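You operate a simulated robot arm through the tools that you are given. There is no shell and no other tool.

You are at the controls of a simulated robot arm. One attempt, no reset.

Task
Seal the yellow tub in the lid press and put it back.
Fine: with the lid of its colour; push the empty sled back under the press.

The check looks at the end state, three seconds after you hand in, the way a careful person would. Anything else that was tipped, shoved, dropped, spilled or broken makes it a failure. Lids that push on must go on centred and level and be pressed home; caps that screw on are set level and turned clockwise until they are tight.

Robot
A 7-joint arm with a two-finger parallel gripper, fixed in place. Base frame: the origin is at the foot of the arm, x ahead of it, y to its left, z up; the work surface is at about z = 0.68. Lengths are in m, angles in rad, forces in N, time in s.
With the tool pointing down near the work surface it reaches from about 0.46 to 0.92 m from the base axis. Its first joint turns from -2.007 to 2.007 rad. Payload 3.91 kg.
Tool frame: the origin (TCP) lies between the finger pads and is the grasp point; the fingertips stand 0.03 m ahead of it; z points along the fingers, y is the line along which they close. Largest opening 0.11 m; finger width 0.02, thickness 0.01; the body of the gripper, 0.048 by 0.112 m, starts 0.055 m behind the TCP.
Orientation is told as [roll, pitch, yaw] about the base's x, y, z axes, in that order, counted from this pose: with the fingers straight down and closing along the base's y, the tool's x points along the base's -x, its y along +y and its z along -z.

Tools
- The arm moves only by the tool send_rows. Its argument "targets" is a list of rows, each an object of numbers (a shift or turn left out is 0, a gripper value left out holds the last): "wx", "wy", "wz": the turn, a rotation vector about the base's x, y, z in units of 60 degrees (1.0 is 60 degrees); "dx", "dy", "dz": the shift along the base's x, y, z in units of 400 mm (1.0 is 400 mm); "fingers": the opening in per cent of the stroke, from 0 (shut) to 100 (fully open). In form: [{"wx": .., "wy": .., "wz": .., "dx": .., "dy": .., "dz": .., "fingers": ..}, ...]. A call has 1 to 20 rows; each row is the pose to reach, as a shift and turn from the pose commanded when the call began. A call with a number of a shift or a turn outside -1 to 1 is refused whole. A row lasts 0.2 s, in which the tool goes at most 0.05 m and 0.15 rad; a call with a longer step from one row to the next is refused whole, and so is a gripper value outside its range. Where a pose cannot be reached the arm comes as near as it can. A force on the tool above 90 N (or 10 N above the force at the start of the call, whichever is more), or a blocked arm, ends the call early, and 0.2 s more pass. The fingers move at their own pace (about 0.153 m/s each) and stop on an object; they squeeze with about 30 N. The grip force told is the motor's: it shows also when the fingers shut on nothing. Time passes only in rows, and 0.2 s behind the last, so rows that repeat a pose let the fingers close. The reply holds the time, the measured pose of the TCP, the force on the tool along the base axes, the opening and the grip force, in the units named above and with some noise, with the torque about the TCP (base axes, N m) and any sound that the robot's microphone picked up, and new pictures: "views" is both (left out), scene, wrist or none.
- Cameras (640 x 400 px; columns grow to the right, rows downward): "scene" is fixed at [0.0656, -0.6474, 1.422]; the picture's right is [0.36, -0.93, 0.00], its down [-0.62, -0.24, -0.75] and it looks along [0.70, 0.27, -0.66] (base axes); focal length 310 px, centre (320, 200). "wrist" rides on the gripper at [0.072, 0.017, -0.103] in the tool frame; the picture's right is [-0.23, 0.97, 0.00], its down [-0.76, -0.18, -0.62] and it looks along [-0.61, -0.14, 0.78] (tool axes); focal length 222 px, centre (320, 200). There is no depth. A picture from a camera that has moved, and an enlarged one, comes with that camera's place and axes in the base frame and with its lens. The place of the scene camera against the robot may be out by one fixed shift of up to 0.025 m in any direction.
- lift_body(by): slides the trunk up (or, below 0, down) by that many m; the arm rides with it, the base frame stays. It gives what a move gives, with no picture.
- zoom(camera, box): a new picture of the part [left, top, right, bottom] of that camera's present view, enlarged. It takes no simulated time.
- close_job(): hands the job in; it is judged then, once.

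Nothing tells you positions but the pictures and the camera data. Unless the task says otherwise, let go and move clear before handing in.

The tools are called after "Request:" by a JSON object that holds its "name" and its "arguments". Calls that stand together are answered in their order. send_rows: Moves the arm, as the interface text tells. Its arguments: {"type":"object","properties":{"targets":{"type":"array"},"views":{"type":"string","enum":["both","scene","wrist","none"]}},"required":["targets"]} The other tools are called the same way: lift_body (by) slides the trunk up or down; zoom (camera, box) takes an enlarged picture of a part of a camera's view; close_job () hands the job in.

At the start:

```text
clock: 0.0
tool_pos: [0.5221, -0.414, 1.0186]
tool_rot: [0.001, 0.0, 0.0]
force: [-0.2, 0.4, 0.4]
ft_torque: [0.03, 0.0, 0.03]
finger_gap: 0.1099
grasp_force: 0.1
trunk travel left (down, up): [-0.625, 0.365]
```

scene: 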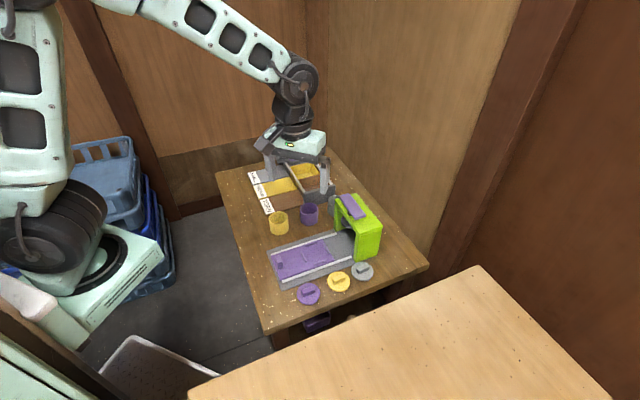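
wrist: 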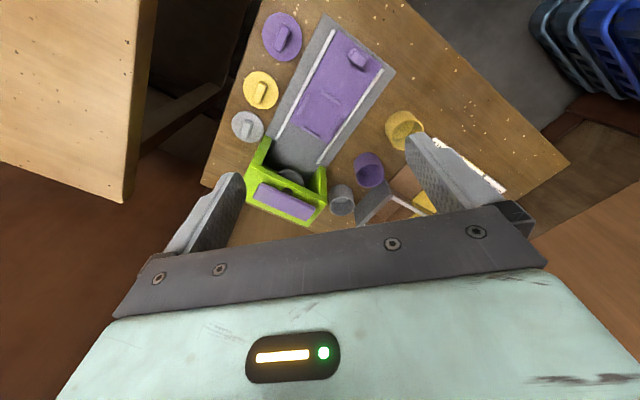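

I see a table with a green lid press with a purple sled, three lids (purple, yellow, grey), and tubs (yellow, purple, grey), with a rack behind them. I'll zoom in first for positions.

Request:
{"name": "zoom", "arguments": {"camera": "scene", "box": [220, 140, 440, 330]}}

Request:
{"name": "zoom", "arguments": {"camera": "wrist", "box": [200, 0, 520, 240]}}

Request:
{"name": "zoom", "arguments": {"camera": "scene", "box": [240, 140, 340, 220]}}

```text
2.11 times, centred on (330, 235) of scene
camera zoom: at [0.0656, -0.6474, 1.422], right [0.36, -0.93, 0.0], down [-0.62, -0.24, -0.75], along [0.7, 0.27, -0.66], focal length 653 px, centre (299, 126)
```

zoom: 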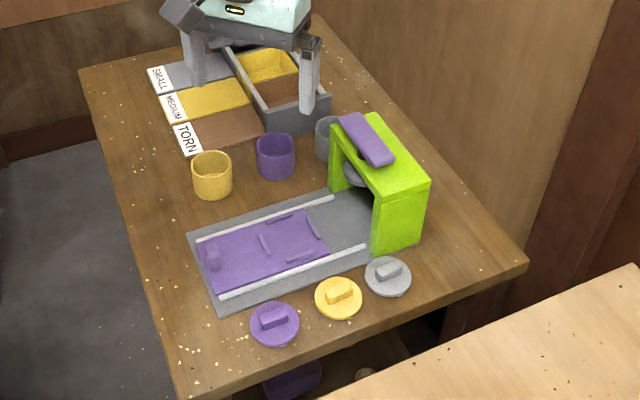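

```text
1.67 times, centred on (360, 120) of wrist
camera zoom: at [0.4482, -0.3974, 1.1224], right [0.23, 0.97, 0.0], down [0.76, -0.18, 0.62], along [0.61, -0.14, -0.78], focal length 370 px, centre (253, 333)
```

zoom: 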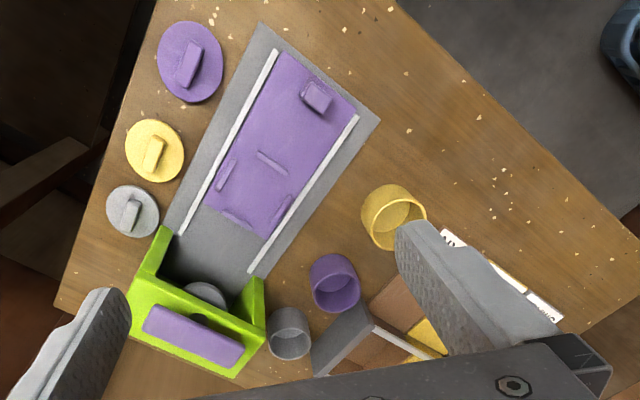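

```text
5.00 times, centred on (290, 180) of scene
camera zoom: at [0.0656, -0.6474, 1.422], right [0.36, -0.93, 0.0], down [-0.62, -0.24, -0.75], along [0.7, 0.27, -0.66], focal length 1550 px, centre (470, 300)
```

zoom: 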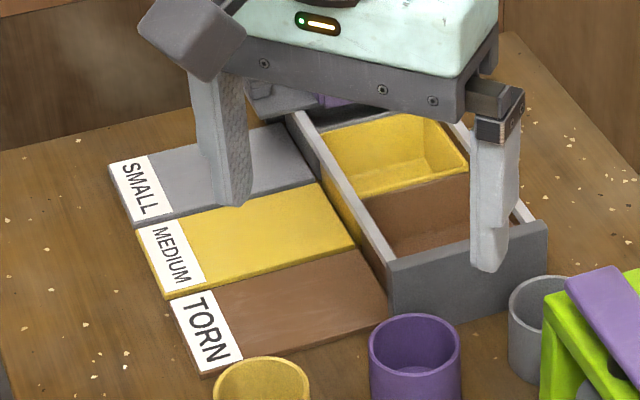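

Everything stands around a sled running diagonally, out of the press at about (0.66, -0.50), with the yellow tub near (0.64, -0.28) and the yellow lid near (0.52, -0.52). I'll move the wrist camera for a closer look before touching anything.

Request:
{"name": "send_rows", "arguments": {"targets": [{"dx": -0.05, "dy": 0.057, "dz": -0.035}, {"dx": -0.1, "dy": 0.114, "dz": -0.07}, {"dx": -0.15, "dy": 0.171, "dz": -0.105}, {"dx": -0.2, "dy": 0.228, "dz": -0.14}, {"dx": -0.25, "dy": 0.285, "dz": -0.175}, {"dx": -0.25, "dy": 0.285, "dz": -0.175}]}}

```text
clock: 1.4
tool_pos: [0.4207, -0.3007, 0.9492]
tool_rot: [0.001, -0.001, 0.0]
force: [-0.8, 0.2, -0.5]
ft_torque: [-0.03, -0.01, -0.01]
finger_gap: 0.1101
grasp_force: 0.0
trunk travel left (down, up): [-0.625, 0.365]
camera wrist: at [0.3471, -0.2832, 1.0531], right [0.23, 0.97, 0.0], down [0.76, -0.18, 0.62], along [0.61, -0.14, -0.78], focal length 222 px, centre (320, 200)
```

scene: 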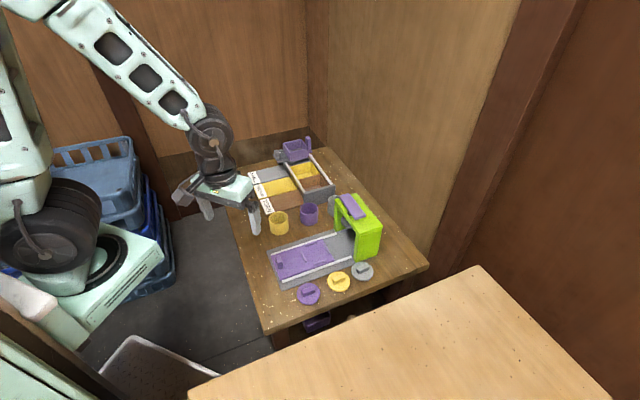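
wrist: 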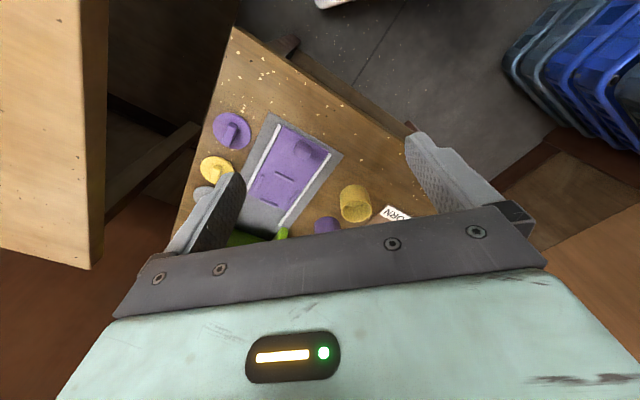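

Request:
{"name": "zoom", "arguments": {"camera": "wrist", "box": [190, 90, 430, 250]}}

Request:
{"name": "zoom", "arguments": {"camera": "scene", "box": [240, 130, 400, 240]}}

Request:
{"name": "zoom", "arguments": {"camera": "scene", "box": [260, 180, 400, 320]}}

```text
2.50 times, centred on (310, 170) of wrist
camera zoom: at [0.3471, -0.2832, 1.0531], right [0.23, 0.97, 0.0], down [0.76, -0.18, 0.62], along [0.61, -0.14, -0.78], focal length 555 px, centre (345, 275)
```

zoom: 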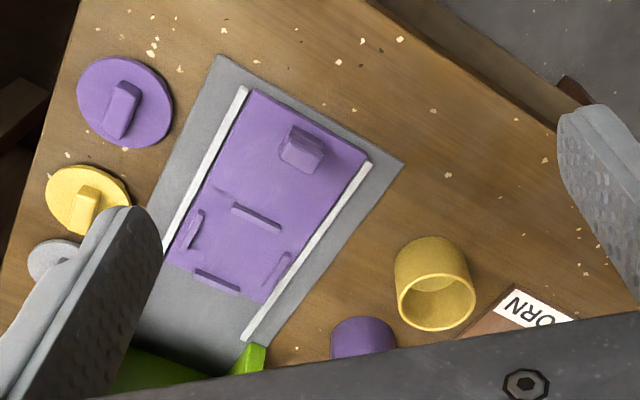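

```text
3.64 times, centred on (320, 185) of scene
camera zoom: at [0.0656, -0.6474, 1.422], right [0.36, -0.93, 0.0], down [-0.62, -0.24, -0.75], along [0.7, 0.27, -0.66], focal length 1127 px, centre (320, 254)
```

zoom: 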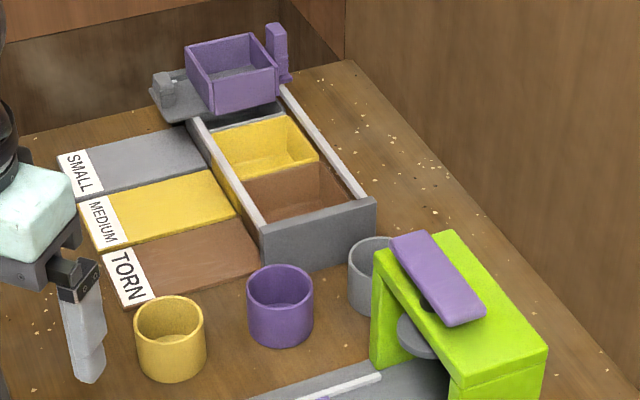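

```text
2.86 times, centred on (330, 250) of scene
camera zoom: at [0.0656, -0.6474, 1.422], right [0.36, -0.93, 0.0], down [-0.62, -0.24, -0.75], along [0.7, 0.27, -0.66], focal length 886 px, centre (291, 57)
```

zoom: 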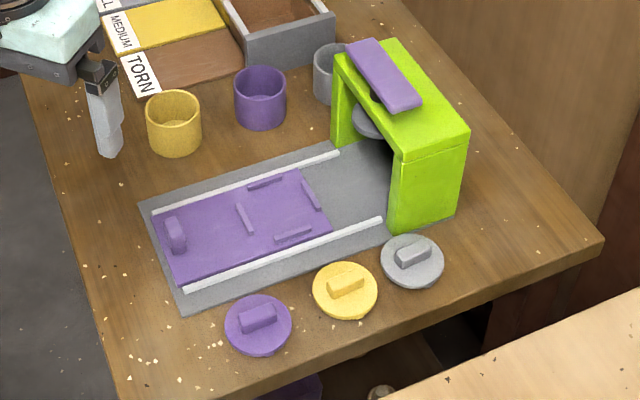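

The sled's nest (four low bars) looks to be at about (0.585, -0.431), its knob at (0.503, -0.350), and the tub at about (0.646, -0.279). I'll turn the gripper -45° to line up with the sled and hover above the yellow tub.

Request:
{"name": "send_rows", "arguments": {"targets": [{"dx": 0.093, "dy": 0.009, "dz": -0.037, "wz": -0.125}, {"dx": 0.187, "dy": 0.0175, "dz": -0.074, "wz": -0.25}, {"dx": 0.28, "dy": 0.026, "dz": -0.111, "wz": -0.375}, {"dx": 0.373, "dy": 0.035, "dz": -0.148, "wz": -0.5}, {"dx": 0.467, "dy": 0.044, "dz": -0.185, "wz": -0.625}, {"dx": 0.56, "dy": 0.0525, "dz": -0.2215, "wz": -0.75}, {"dx": 0.56, "dy": 0.0525, "dz": -0.2215, "wz": -0.75}]}}

Request:
{"name": "zoom", "arguments": {"camera": "wrist", "box": [180, 0, 480, 220]}}

Request:
{"name": "zoom", "arguments": {"camera": "scene", "box": [240, 160, 400, 280]}}

```text
clock: 3.0
tool_pos: [0.6503, -0.2823, 0.8647]
tool_rot: [0.0, 0.0, -0.788]
force: [-0.6, 0.3, -0.9]
ft_torque: [0.01, 0.01, 0.02]
finger_gap: 0.1101
grasp_force: 0.0
trunk travel left (down, up): [-0.625, 0.365]
camera wrist: at [0.6092, -0.2186, 0.9688], right [0.85, 0.53, 0.0], down [0.41, -0.66, 0.62], along [0.33, -0.53, -0.78], focal length 222 px, centre (320, 200)
```

scene: 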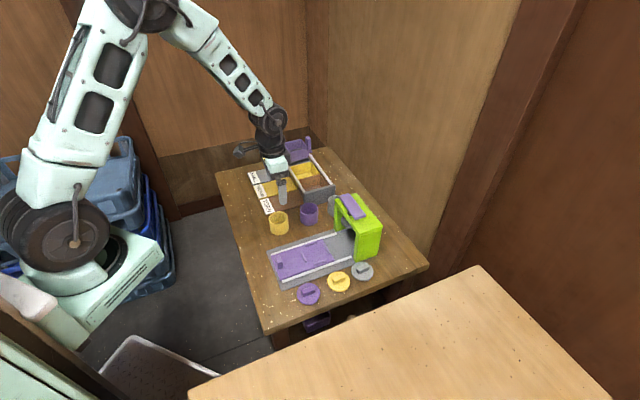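
wrist: 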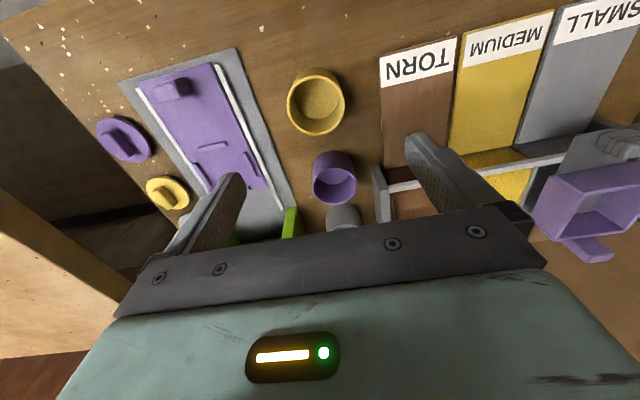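

```text
1.82 times, centred on (330, 110) of wrist
camera zoom: at [0.6092, -0.2186, 0.9688], right [0.85, 0.53, 0.0], down [0.41, -0.66, 0.62], along [0.33, -0.53, -0.78], focal length 404 px, centre (302, 364)
```

zoom: 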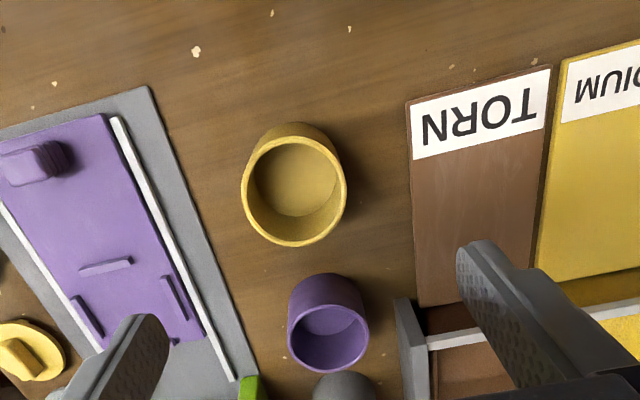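

```text
3.33 times, centred on (320, 220) of scene
camera zoom: at [0.0656, -0.6474, 1.422], right [0.36, -0.93, 0.0], down [-0.62, -0.24, -0.75], along [0.7, 0.27, -0.66], focal length 1033 px, centre (320, 133)
```

zoom: 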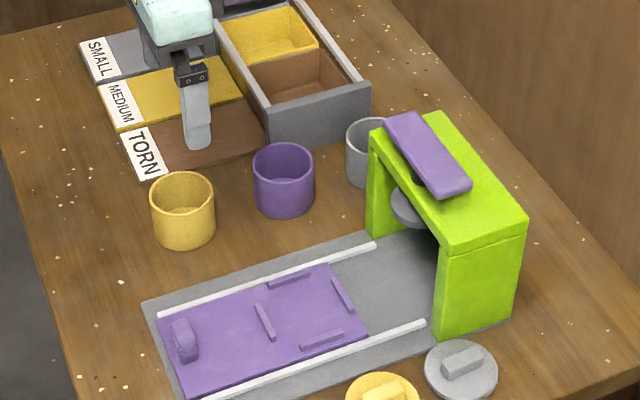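

The yellow tub measures about 0.06 m across and 0.047 m tall at (0.640, -0.278). I'll narrow the fingers to clear the TORN tile and come over it, re-reading the pose as I go.

Request:
{"name": "send_rows", "arguments": {"targets": [{"fingers": 75}, {"dx": 0, "fingers": 75}], "views": "none"}}

```text
clock: 3.6
tool_pos: [0.6505, -0.2811, 0.8647]
tool_rot: [0.001, 0.0, -0.785]
force: [-0.2, 0.0, 0.4]
ft_torque: [-0.01, -0.02, -0.02]
finger_gap: 0.0824
grasp_force: 0.0
trunk travel left (down, up): [-0.625, 0.365]
```

Request:
{"name": "send_rows", "arguments": {"targets": [{"dx": -0.0125, "dy": 0.004, "dz": -0.1}, {"dx": -0.025, "dy": 0.008, "dz": -0.19}, {"dx": -0.025, "dy": 0.008, "dz": -0.19}]}}

Request:
{"name": "zoom", "arguments": {"camera": "wrist", "box": [180, 0, 480, 220]}}

Request:
{"name": "zoom", "arguments": {"camera": "scene", "box": [240, 160, 340, 240]}}

```text
clock: 4.4
tool_pos: [0.6377, -0.2756, 0.782]
tool_rot: [0.0, 0.0, -0.785]
force: [-0.2, 0.2, -0.7]
ft_torque: [-0.02, 0.01, 0.01]
finger_gap: 0.0826
grasp_force: 0.1
trunk travel left (down, up): [-0.625, 0.365]
camera wrist: at [0.5956, -0.2137, 0.8864], right [0.85, 0.53, 0.0], down [0.41, -0.66, 0.62], along [0.33, -0.53, -0.78], focal length 222 px, centre (320, 200)
```

scene: 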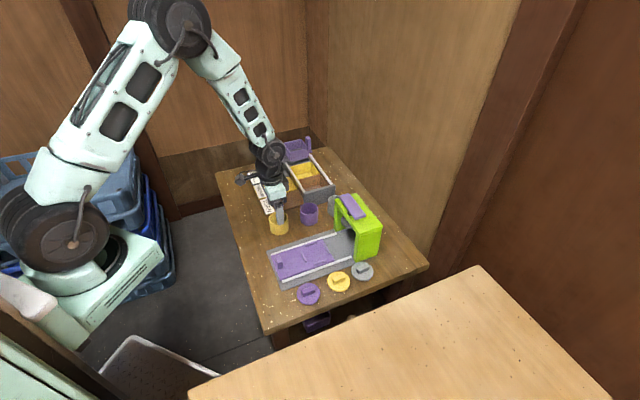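
wrist: 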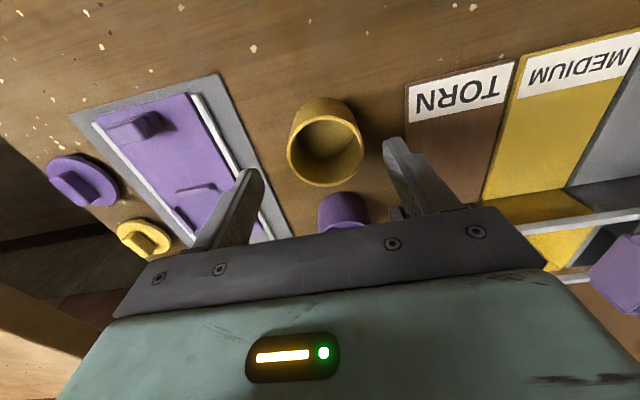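

```text
1.82 times, centred on (330, 110) of wrist
camera zoom: at [0.5956, -0.2137, 0.8864], right [0.85, 0.53, 0.0], down [0.41, -0.66, 0.62], along [0.33, -0.53, -0.78], focal length 404 px, centre (302, 364)
```

zoom: 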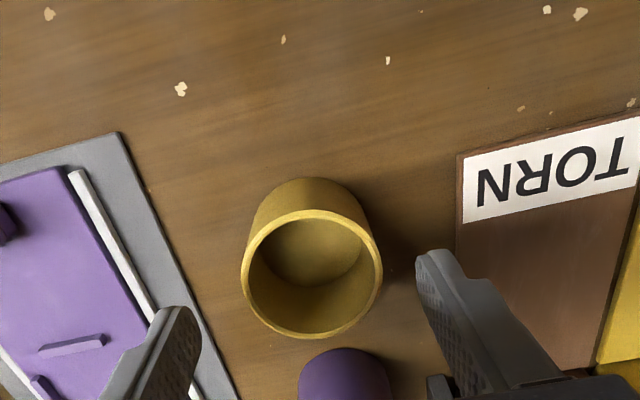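

```text
5.00 times, centred on (290, 200) of scene
camera zoom: at [0.0656, -0.6474, 1.422], right [0.36, -0.93, 0.0], down [-0.62, -0.24, -0.75], along [0.7, 0.27, -0.66], focal length 1550 px, centre (470, 200)
```

zoom: 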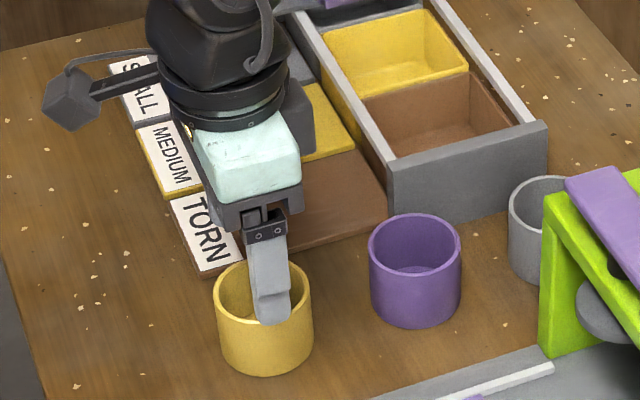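

The tub sits at (0.640, -0.278) and the fingers are centred across it to within a few millimetres. I'll descend so the tips stay above the base, then close.

Request:
{"name": "send_rows", "arguments": {"targets": [{"dx": 0.0055, "dy": -0.0068, "dz": -0.07}, {"dx": 0.0055, "dy": -0.0068, "dz": -0.137}, {"dx": 0.0055, "dy": -0.0068, "dz": -0.137}, {"dx": 0.0055, "dy": -0.0068, "dz": -0.137, "fingers": 60}, {"dx": 0.0055, "dy": -0.0068, "dz": -0.137, "fingers": 40}, {"dx": 0.0055, "dy": -0.0068, "dz": -0.137, "fingers": 40}]}}

Request:
{"name": "zoom", "arguments": {"camera": "scene", "box": [240, 160, 340, 240]}}

```text
clock: 5.8
tool_pos: [0.6403, -0.278, 0.7287]
tool_rot: [0.0, -0.001, -0.786]
force: [0.1, -0.3, -0.8]
ft_torque: [0.01, 0.01, -0.02]
finger_gap: 0.0588
grasp_force: 29.7
trunk travel left (down, up): [-0.625, 0.365]
camera wrist: at [0.5982, -0.2145, 0.833], right [0.85, 0.53, 0.0], down [0.41, -0.66, 0.62], along [0.33, -0.53, -0.78], focal length 222 px, centre (320, 200)
```

scene: 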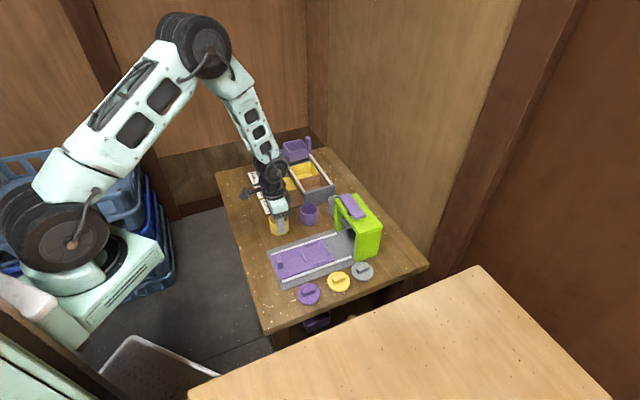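
wrist: 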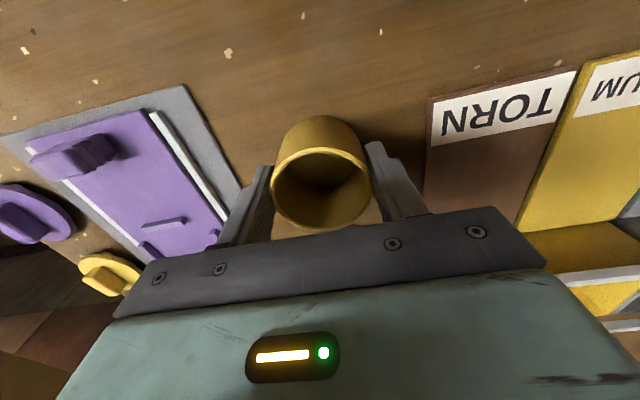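

```text
5.00 times, centred on (290, 200) of scene
camera zoom: at [0.0656, -0.6474, 1.422], right [0.36, -0.93, 0.0], down [-0.62, -0.24, -0.75], along [0.7, 0.27, -0.66], focal length 1550 px, centre (470, 200)
```

zoom: 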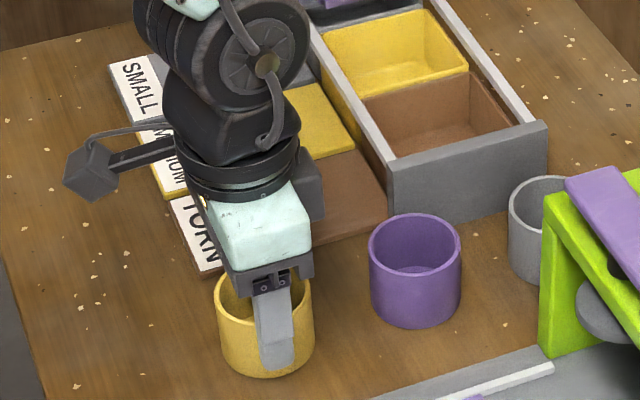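

The tub is held, gap 0.059 m, and its home position is (0.640, -0.278). I'll lift it clear and hover near the sled nest so I can measure the nest.

Request:
{"name": "send_rows", "arguments": {"targets": [{"dz": 0.05}, {"dz": 0.15}, {"dz": 0.26}, {"dz": 0.37}, {"dz": 0.42, "dx": -0.02, "dy": -0.06}, {"dz": 0.42, "dx": -0.04, "dy": -0.16}, {"dz": 0.42, "dx": -0.07, "dy": -0.26}, {"dz": 0.42, "dx": -0.1, "dy": -0.36}, {"dz": 0.42, "dx": -0.118, "dy": -0.4175}, {"dz": 0.42, "dx": -0.118, "dy": -0.4175}]}}

Request:
{"name": "zoom", "arguments": {"camera": "wrist", "box": [180, 0, 480, 220]}}

Request:
{"name": "zoom", "arguments": {"camera": "scene", "box": [250, 160, 410, 320]}}

```text
clock: 8.0
tool_pos: [0.5919, -0.4453, 0.8956]
tool_rot: [0.0, 0.001, -0.786]
force: [-0.4, 0.3, -0.9]
ft_torque: [-0.01, -0.02, 0.02]
finger_gap: 0.0441
grasp_force: 0.1
trunk travel left (down, up): [-0.625, 0.365]
camera wrist: at [0.5513, -0.3819, 1.0003], right [0.85, 0.53, 0.0], down [0.41, -0.66, 0.62], along [0.33, -0.53, -0.78], focal length 222 px, centre (320, 200)
```

scene: 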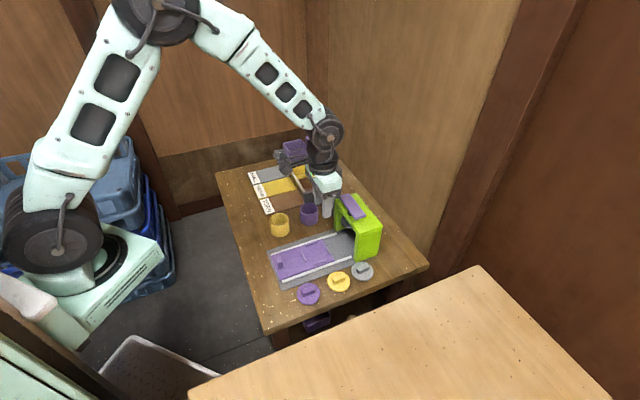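
wrist: 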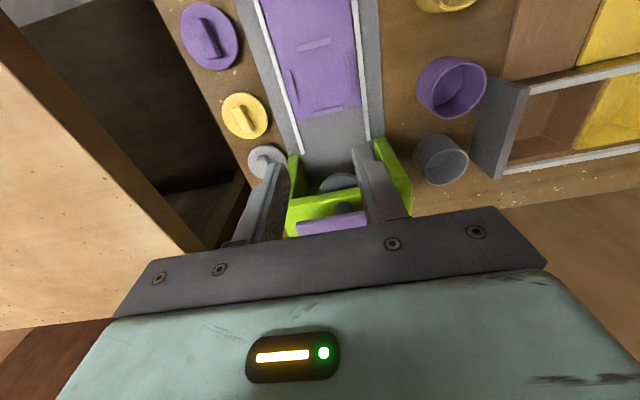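

```text
1.82 times, centred on (330, 110) of wrist
camera zoom: at [0.5513, -0.3819, 1.0003], right [0.85, 0.53, 0.0], down [0.41, -0.66, 0.62], along [0.33, -0.53, -0.78], focal length 404 px, centre (302, 364)
```

zoom: 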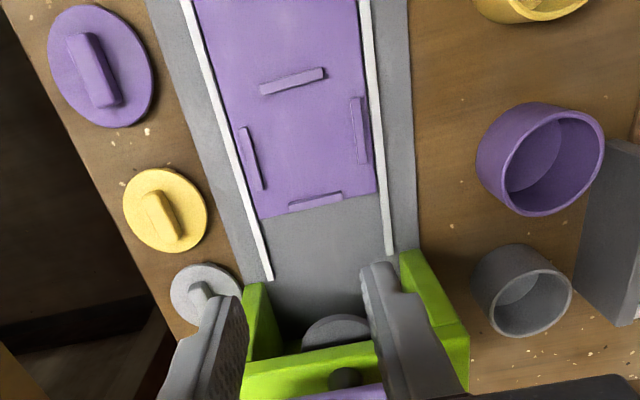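

```text
2.50 times, centred on (330, 240) of scene
camera zoom: at [0.0656, -0.6474, 1.422], right [0.36, -0.93, 0.0], down [-0.62, -0.24, -0.75], along [0.7, 0.27, -0.66], focal length 775 px, centre (295, 100)
```

zoom: 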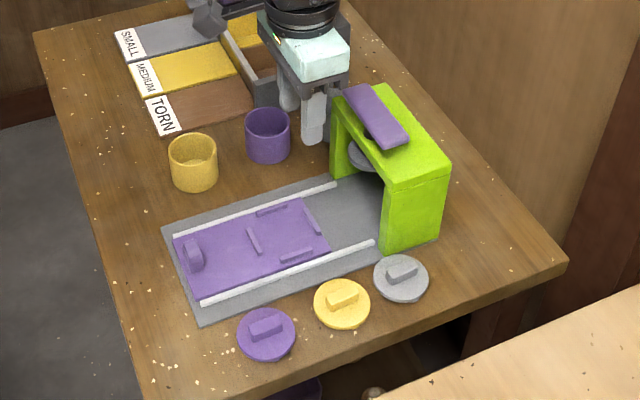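

The tub slipped out of the grip during the lift, but in the scene view it still stands upright about where it was. I'll go back over it and look closely before gripping again, deeper and gentler on the lift.

Request:
{"name": "send_rows", "arguments": {"targets": [{"dx": 0.02, "dy": 0.07, "dz": 0.0}, {"dx": 0.04, "dy": 0.16, "dz": 0.0}, {"dx": 0.07, "dy": 0.26, "dz": 0.0}, {"dx": 0.1, "dy": 0.36, "dz": -0.05}, {"dx": 0.12, "dy": 0.418, "dz": -0.1, "fingers": 75}, {"dx": 0.12, "dy": 0.418, "dz": -0.1}]}}

Request:
{"name": "zoom", "arguments": {"camera": "wrist", "box": [180, 0, 480, 220]}}

Request:
{"name": "zoom", "arguments": {"camera": "scene", "box": [240, 160, 340, 240]}}

```text
clock: 9.4
tool_pos: [0.6385, -0.2765, 0.8554]
tool_rot: [-0.002, 0.0, -0.785]
force: [0.0, 0.5, 0.0]
ft_torque: [-0.02, 0.0, 0.0]
finger_gap: 0.0826
grasp_force: 0.1
trunk travel left (down, up): [-0.625, 0.365]
camera wrist: at [0.5978, -0.213, 0.9598], right [0.85, 0.53, 0.0], down [0.41, -0.66, 0.62], along [0.33, -0.53, -0.78], focal length 222 px, centre (320, 200)
```

scene: 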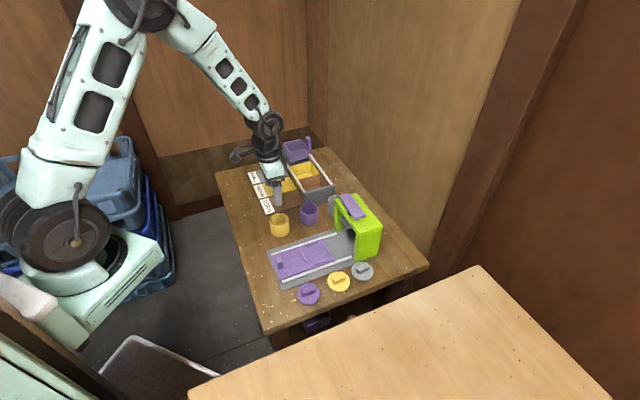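
wrist: 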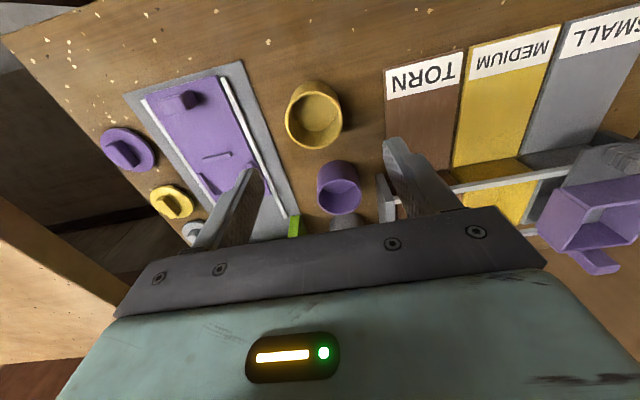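

```text
1.82 times, centred on (330, 110) of wrist
camera zoom: at [0.5978, -0.213, 0.9598], right [0.85, 0.53, 0.0], down [0.41, -0.66, 0.62], along [0.33, -0.53, -0.78], focal length 404 px, centre (302, 364)
```

zoom: 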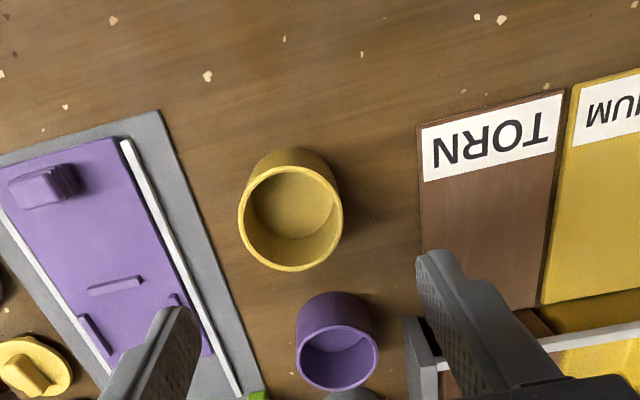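

```text
5.00 times, centred on (290, 200) of scene
camera zoom: at [0.0656, -0.6474, 1.422], right [0.36, -0.93, 0.0], down [-0.62, -0.24, -0.75], along [0.7, 0.27, -0.66], focal length 1550 px, centre (470, 200)
```

zoom: 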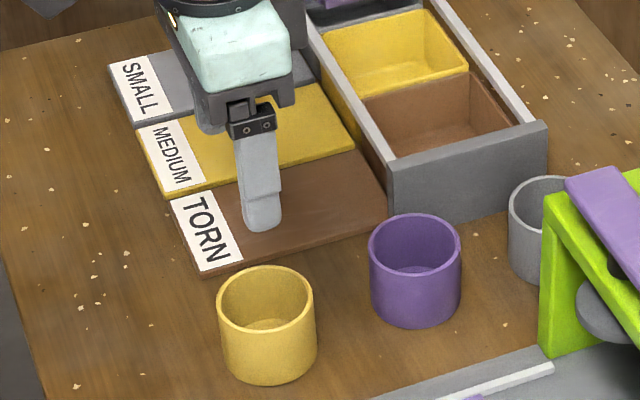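

The tub is upright, nudged to about (0.633, -0.283); its true home remains (0.640, -0.278). I'll regrip lower with full squeeze and lift slowly, watching the gap.

Request:
{"name": "send_rows", "arguments": {"targets": [{"dx": -0.0138, "dy": -0.0163, "dz": -0.08}, {"dx": -0.0138, "dy": -0.0163, "dz": -0.17}, {"dx": -0.0138, "dy": -0.0163, "dz": -0.26}, {"dx": -0.0138, "dy": -0.0163, "dz": -0.336}, {"dx": -0.0138, "dy": -0.0163, "dz": -0.336}]}}

Request:
{"name": "zoom", "arguments": {"camera": "wrist", "box": [220, 60, 420, 240]}}

Request:
{"name": "zoom", "arguments": {"camera": "scene", "box": [240, 180, 320, 250]}}

```text
clock: 10.6
tool_pos: [0.6332, -0.2839, 0.7242]
tool_rot: [-0.001, 0.001, -0.784]
force: [0.4, 0.7, 0.6]
ft_torque: [-0.03, -0.03, 0.01]
finger_gap: 0.0823
grasp_force: 0.0
trunk travel left (down, up): [-0.625, 0.365]
camera wrist: at [0.5915, -0.2214, 0.8279], right [0.85, 0.53, 0.0], down [0.41, -0.66, 0.62], along [0.33, -0.53, -0.78], focal length 222 px, centre (320, 200)
```

scene: 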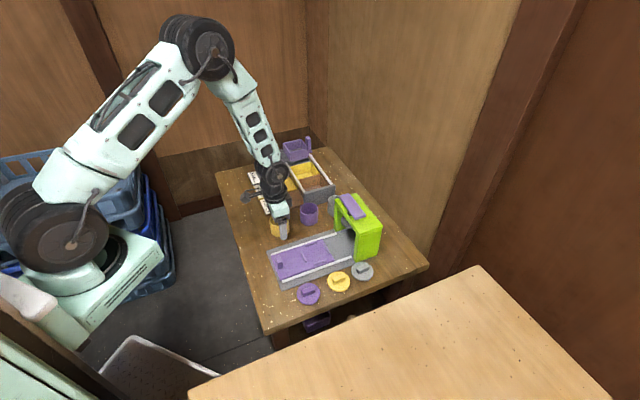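
wrist: 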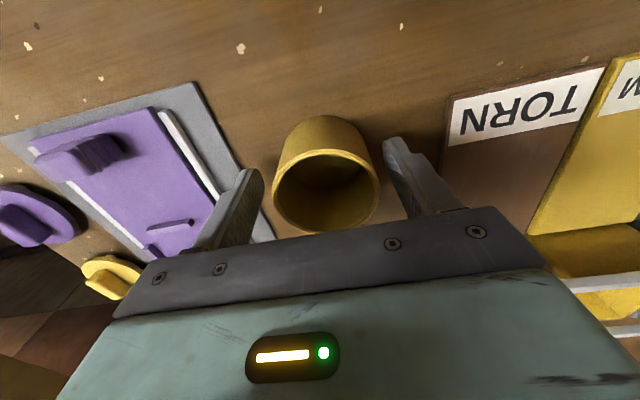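

```text
2.22 times, centred on (320, 150) of wrist
camera zoom: at [0.5915, -0.2214, 0.8279], right [0.85, 0.53, 0.0], down [0.41, -0.66, 0.62], along [0.33, -0.53, -0.78], focal length 494 px, centre (320, 311)
```

zoom: 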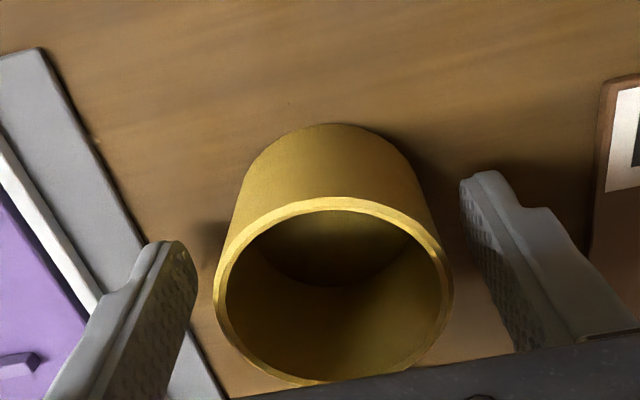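

```text
5.71 times, centred on (280, 215) of scene
camera zoom: at [0.0656, -0.6474, 1.422], right [0.36, -0.93, 0.0], down [-0.62, -0.24, -0.75], along [0.7, 0.27, -0.66], focal length 1771 px, centre (549, 114)
```

zoom: 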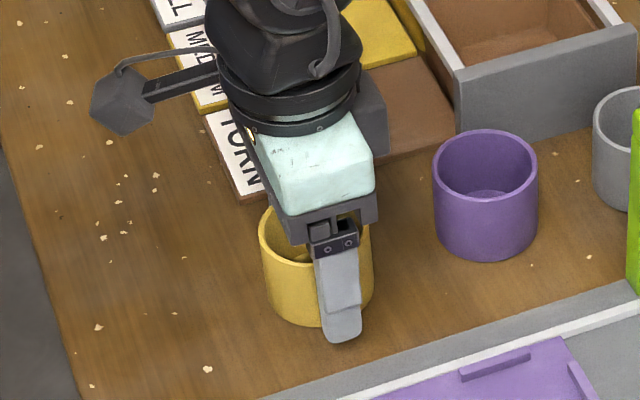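

Request:
{"name": "send_rows", "arguments": {"targets": [{"fingers": 50}, {"fingers": 30}, {"fingers": 0}, {"fingers": 0}, {"dz": 0.01}, {"dz": 0.02}, {"dz": 0.03}, {"dz": 0.03}]}}

Request:
{"name": "zoom", "arguments": {"camera": "wrist", "box": [220, 60, 420, 240]}}

Request:
{"name": "zoom", "arguments": {"camera": "scene", "box": [240, 180, 320, 250]}}

```text
clock: 12.4
tool_pos: [0.6324, -0.2837, 0.7354]
tool_rot: [0.0, 0.0, -0.786]
force: [-0.4, 0.4, -0.2]
ft_torque: [0.01, -0.02, 0.0]
finger_gap: 0.0582
grasp_force: 30.3
trunk travel left (down, up): [-0.625, 0.365]
camera wrist: at [0.5923, -0.2214, 0.8392], right [0.85, 0.53, 0.0], down [0.41, -0.66, 0.62], along [0.33, -0.53, -0.78], focal length 222 px, centre (320, 200)
```

scene: 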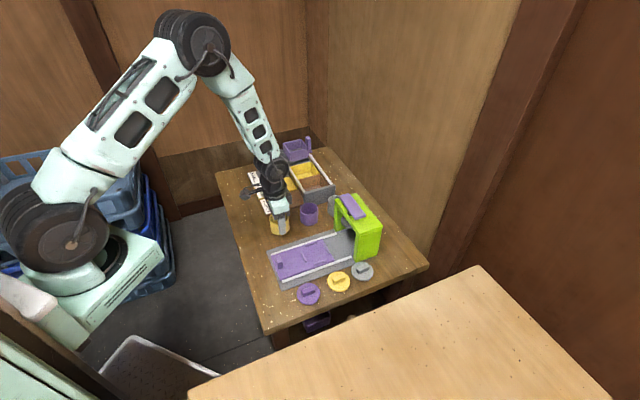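
wrist: 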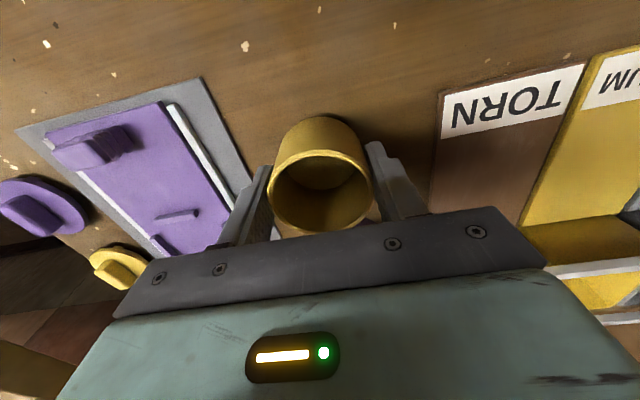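

```text
2.22 times, centred on (320, 150) of wrist
camera zoom: at [0.5923, -0.2214, 0.8392], right [0.85, 0.53, 0.0], down [0.41, -0.66, 0.62], along [0.33, -0.53, -0.78], focal length 494 px, centre (320, 311)
```

zoom: 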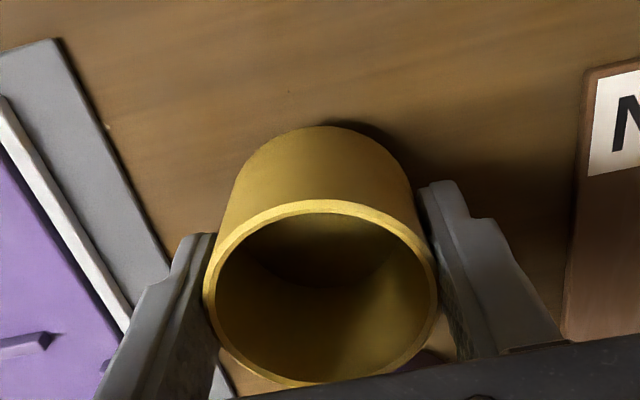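

```text
5.71 times, centred on (280, 215) of scene
camera zoom: at [0.0656, -0.6474, 1.422], right [0.36, -0.93, 0.0], down [-0.62, -0.24, -0.75], along [0.7, 0.27, -0.66], focal length 1771 px, centre (549, 114)
```

zoom: 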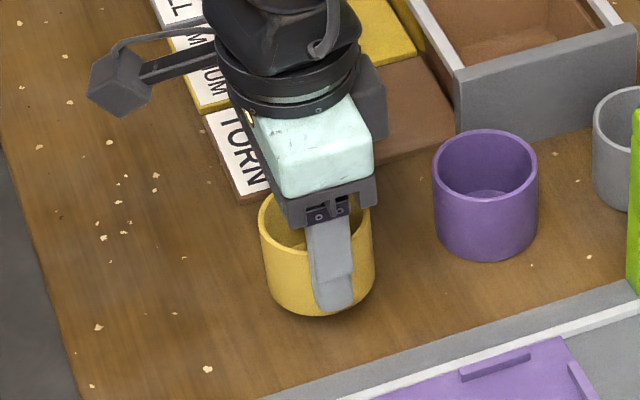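

The tub is lifted about 1 cm and holding at a gap of 0.058. I'll continue the lift slowly and check again.

Request:
{"name": "send_rows", "arguments": {"targets": [{"dz": 0.01}, {"dz": 0.02}, {"dz": 0.035}, {"dz": 0.05}, {"dz": 0.065}, {"dz": 0.08}, {"dz": 0.095}, {"dz": 0.11}, {"dz": 0.125}, {"dz": 0.135}, {"dz": 0.14}, {"dz": 0.14}]}}

Request:
{"name": "zoom", "arguments": {"camera": "wrist", "box": [220, 60, 420, 240]}}

Request:
{"name": "zoom", "arguments": {"camera": "scene", "box": [240, 180, 320, 250]}}

```text
clock: 15.0
tool_pos: [0.6327, -0.2857, 0.7912]
tool_rot: [0.001, 0.0, -0.787]
force: [0.3, -0.3, -0.8]
ft_torque: [0.03, -0.01, -0.02]
finger_gap: 0.0587
grasp_force: 29.8
trunk travel left (down, up): [-0.625, 0.365]
camera wrist: at [0.5916, -0.2216, 0.8945], right [0.85, 0.53, 0.0], down [0.41, -0.66, 0.62], along [0.33, -0.53, -0.78], focal length 222 px, centre (320, 200)
```

scene: 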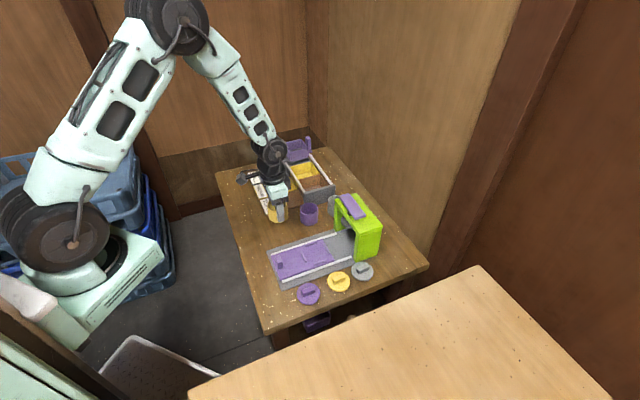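
wrist: 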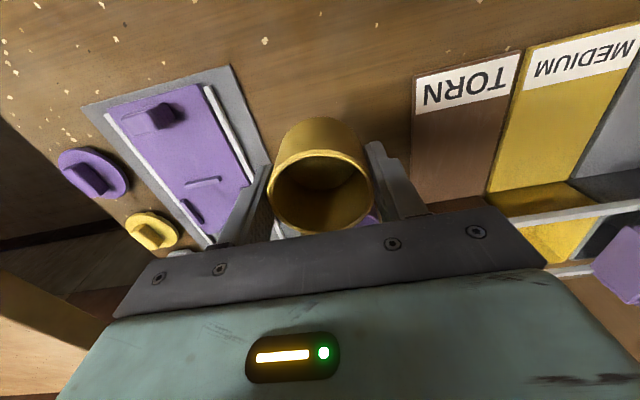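

```text
2.22 times, centred on (320, 150) of wrist
camera zoom: at [0.5916, -0.2216, 0.8945], right [0.85, 0.53, 0.0], down [0.41, -0.66, 0.62], along [0.33, -0.53, -0.78], focal length 494 px, centre (320, 311)
```

zoom: 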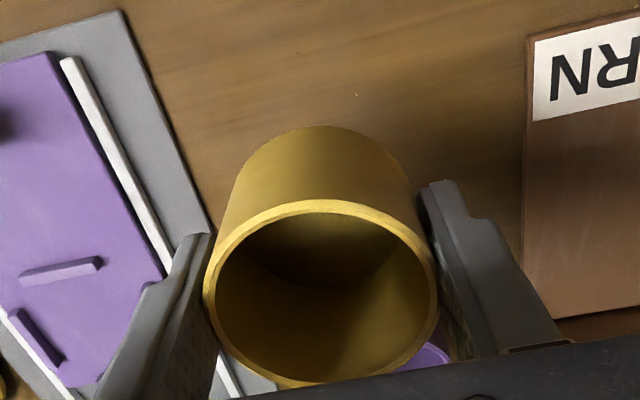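

```text
5.71 times, centred on (280, 215) of scene
camera zoom: at [0.0656, -0.6474, 1.422], right [0.36, -0.93, 0.0], down [-0.62, -0.24, -0.75], along [0.7, 0.27, -0.66], focal length 1771 px, centre (549, 114)
```

zoom: 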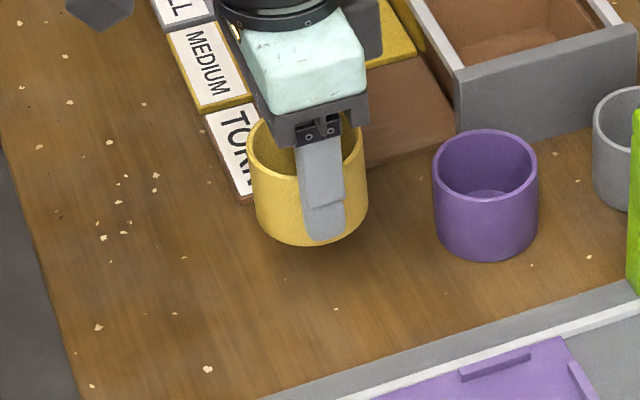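

The hold is firm. I'll carry the tub over the nest at about (0.581, -0.428) and check alignment from both cameras.

Request:
{"name": "send_rows", "arguments": {"targets": [{"dx": -0.008, "dy": -0.022}, {"dx": -0.022, "dy": -0.06}, {"dx": -0.037, "dy": -0.103}, {"dx": -0.052, "dy": -0.146}, {"dx": -0.067, "dy": -0.189}, {"dx": -0.082, "dy": -0.232}, {"dx": -0.097, "dy": -0.275}, {"dx": -0.111, "dy": -0.313}, {"dx": -0.121, "dy": -0.34}, {"dx": -0.127, "dy": -0.356}, {"dx": -0.127, "dy": -0.356}]}}

Request:
{"name": "zoom", "arguments": {"camera": "wrist", "box": [180, 0, 480, 220]}}

Request:
{"name": "zoom", "arguments": {"camera": "scene", "box": [260, 190, 380, 310]}}

```text
clock: 17.4
tool_pos: [0.5839, -0.4276, 0.7898]
tool_rot: [0.0, 0.0, -0.786]
force: [-0.2, 0.0, -0.4]
ft_torque: [0.02, -0.02, 0.0]
finger_gap: 0.0581
grasp_force: 29.8
trunk travel left (down, up): [-0.625, 0.365]
camera wrist: at [0.542, -0.3638, 0.8948], right [0.85, 0.53, 0.0], down [0.41, -0.66, 0.62], along [0.33, -0.53, -0.78], focal length 222 px, centre (320, 200)
```

scene: 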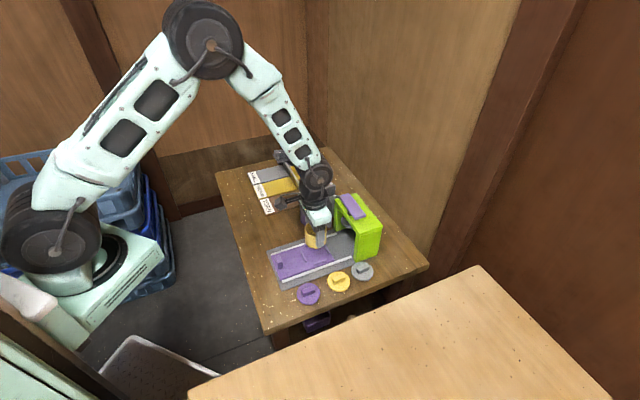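
wrist: 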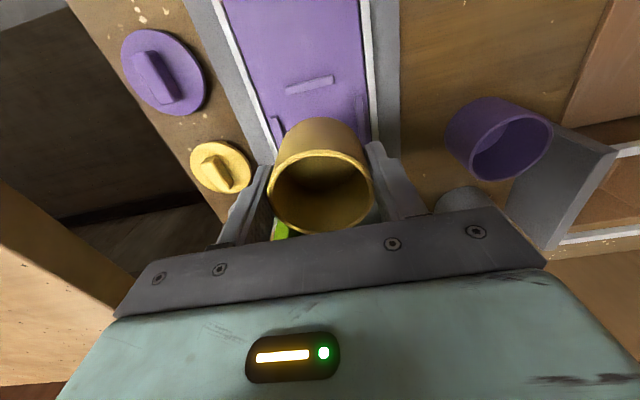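

```text
1.82 times, centred on (330, 110) of wrist
camera zoom: at [0.542, -0.3638, 0.8948], right [0.85, 0.53, 0.0], down [0.41, -0.66, 0.62], along [0.33, -0.53, -0.78], focal length 404 px, centre (302, 364)
```

zoom: 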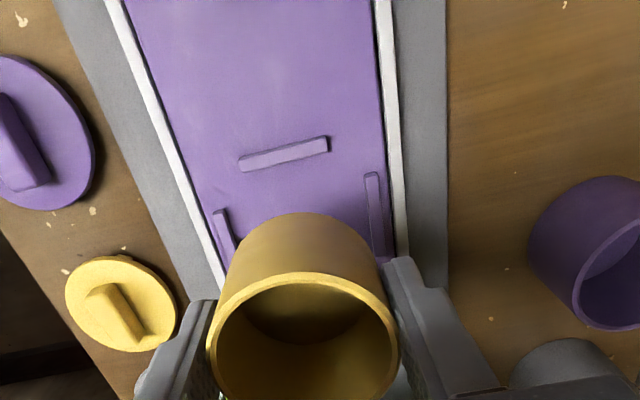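

```text
3.33 times, centred on (320, 250) of scene
camera zoom: at [0.0656, -0.6474, 1.422], right [0.36, -0.93, 0.0], down [-0.62, -0.24, -0.75], along [0.7, 0.27, -0.66], focal length 1033 px, centre (320, 33)
```

zoom: 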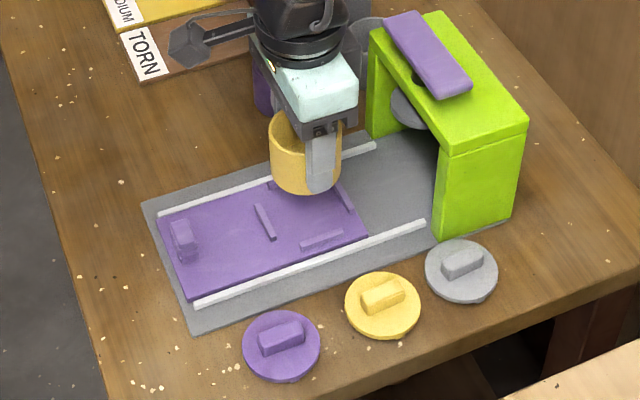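

Alignment looks good: tub centre about (0.581, -0.428) over the nest centre about (0.581, -0.428). I'll lower slowly and check just above the sled.

Request:
{"name": "send_rows", "arguments": {"targets": [{"dz": -0.02}, {"dz": -0.04}, {"dz": -0.06}, {"dz": -0.08}, {"dz": -0.1}, {"dz": -0.105}, {"dz": -0.105}]}}

Request:
{"name": "zoom", "arguments": {"camera": "wrist", "box": [180, 0, 480, 220]}}

Request:
{"name": "zoom", "arguments": {"camera": "scene", "box": [280, 200, 360, 280]}}

```text
clock: 19.0
tool_pos: [0.5824, -0.4271, 0.7476]
tool_rot: [-0.001, 0.0, -0.785]
force: [-0.3, 0.4, -1.4]
ft_torque: [0.0, -0.01, -0.02]
finger_gap: 0.0579
grasp_force: 30.1
trunk travel left (down, up): [-0.625, 0.365]
camera wrist: at [0.5414, -0.3649, 0.8526], right [0.85, 0.53, 0.0], down [0.41, -0.66, 0.62], along [0.33, -0.53, -0.78], focal length 222 px, centre (320, 200)
```

scene: 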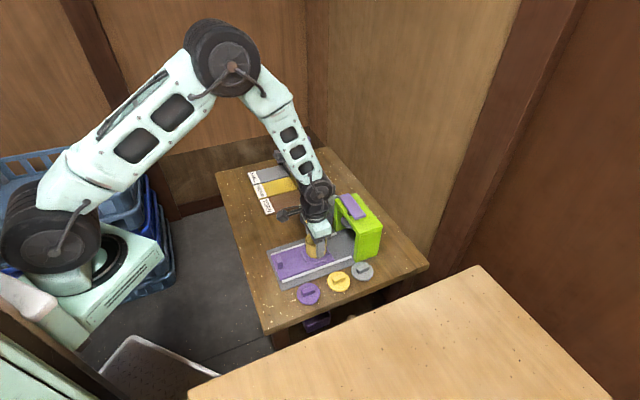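
wrist: 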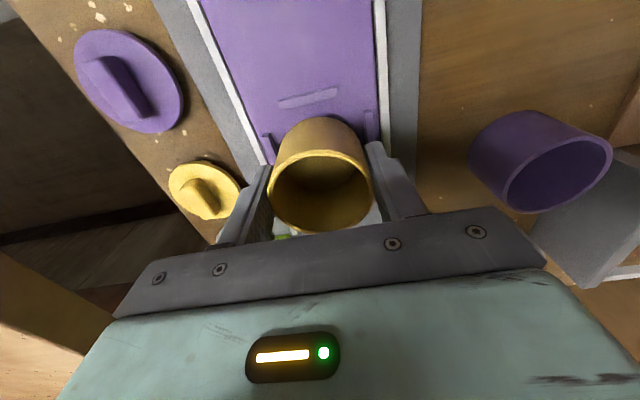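

```text
1.82 times, centred on (330, 110) of wrist
camera zoom: at [0.5414, -0.3649, 0.8526], right [0.85, 0.53, 0.0], down [0.41, -0.66, 0.62], along [0.33, -0.53, -0.78], focal length 404 px, centre (302, 364)
```

zoom: 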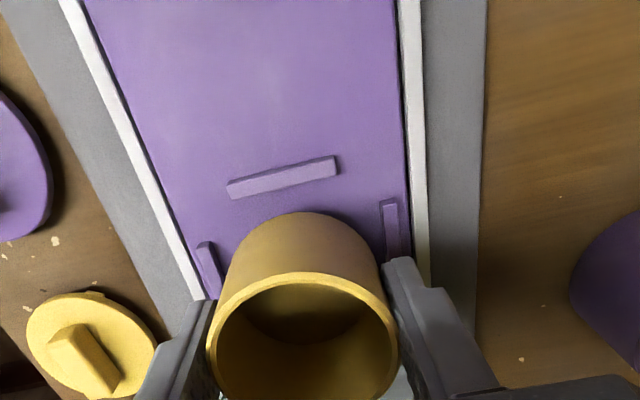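

```text
5.00 times, centred on (320, 240) of scene
camera zoom: at [0.0656, -0.6474, 1.422], right [0.36, -0.93, 0.0], down [-0.62, -0.24, -0.75], along [0.7, 0.27, -0.66], focal length 1550 px, centre (320, 0)
```

zoom: 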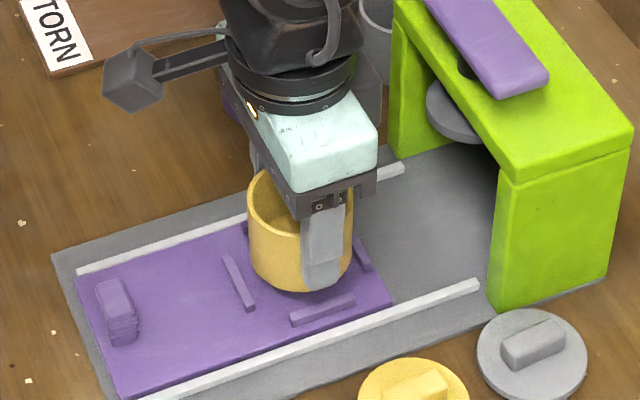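

Request:
{"name": "send_rows", "arguments": {"targets": [{"dz": -0.008}, {"dz": -0.016}, {"dz": -0.02}, {"dz": -0.02}], "views": "none"}}

```text
clock: 20.0
tool_pos: [0.5813, -0.4277, 0.742]
tool_rot: [-0.001, 0.001, -0.787]
force: [0.5, -0.2, 0.1]
ft_torque: [-0.02, -0.01, -0.02]
finger_gap: 0.0582
grasp_force: 29.7
trunk travel left (down, up): [-0.625, 0.365]
```

Request:
{"name": "send_rows", "arguments": {"targets": [{"dz": -0.005}, {"dz": -0.01}, {"dz": -0.01}], "views": "none"}}

Request:
{"name": "zoom", "arguments": {"camera": "scene", "box": [280, 200, 360, 280]}}

Request:
{"name": "zoom", "arguments": {"camera": "wrist", "box": [180, 0, 480, 220]}}

```text
clock: 20.8
tool_pos: [0.5822, -0.4276, 0.738]
tool_rot: [-0.001, 0.001, -0.786]
force: [-0.1, -0.2, -0.6]
ft_torque: [0.0, 0.02, -0.01]
finger_gap: 0.0582
grasp_force: 30.5
trunk travel left (down, up): [-0.625, 0.365]
```

```text
5.00 times, centred on (320, 240) of scene
camera zoom: at [0.0656, -0.6474, 1.422], right [0.36, -0.93, 0.0], down [-0.62, -0.24, -0.75], along [0.7, 0.27, -0.66], focal length 1550 px, centre (320, 0)
```

zoom: 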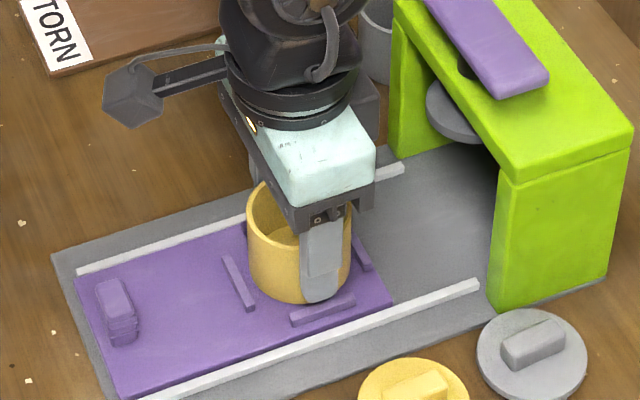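

```text
1.82 times, centred on (330, 110) of wrist
camera zoom: at [0.5416, -0.364, 0.8411], right [0.85, 0.53, 0.0], down [0.41, -0.66, 0.62], along [0.33, -0.53, -0.78], focal length 404 px, centre (302, 364)
```

zoom: 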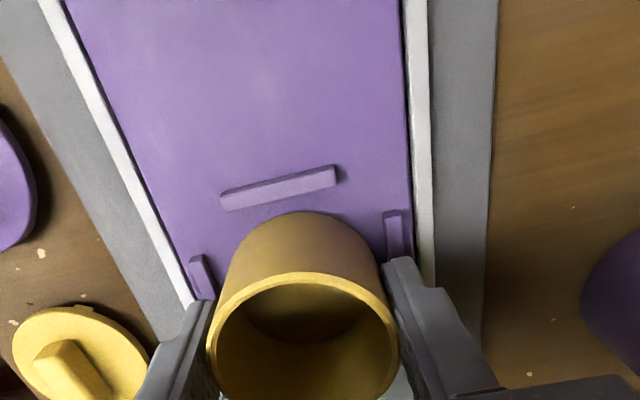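

Request:
{"name": "send_rows", "arguments": {"targets": [{"dz": -0.004}, {"dz": -0.008}, {"dz": -0.008}], "views": "none"}}

```text
clock: 21.6
tool_pos: [0.5824, -0.4275, 0.7335]
tool_rot: [0.0, -0.002, -0.786]
force: [-2.1, -3.2, 15.4]
ft_torque: [-0.19, 0.13, 0.06]
finger_gap: 0.0582
grasp_force: 30.2
trunk travel left (down, up): [-0.625, 0.365]
```

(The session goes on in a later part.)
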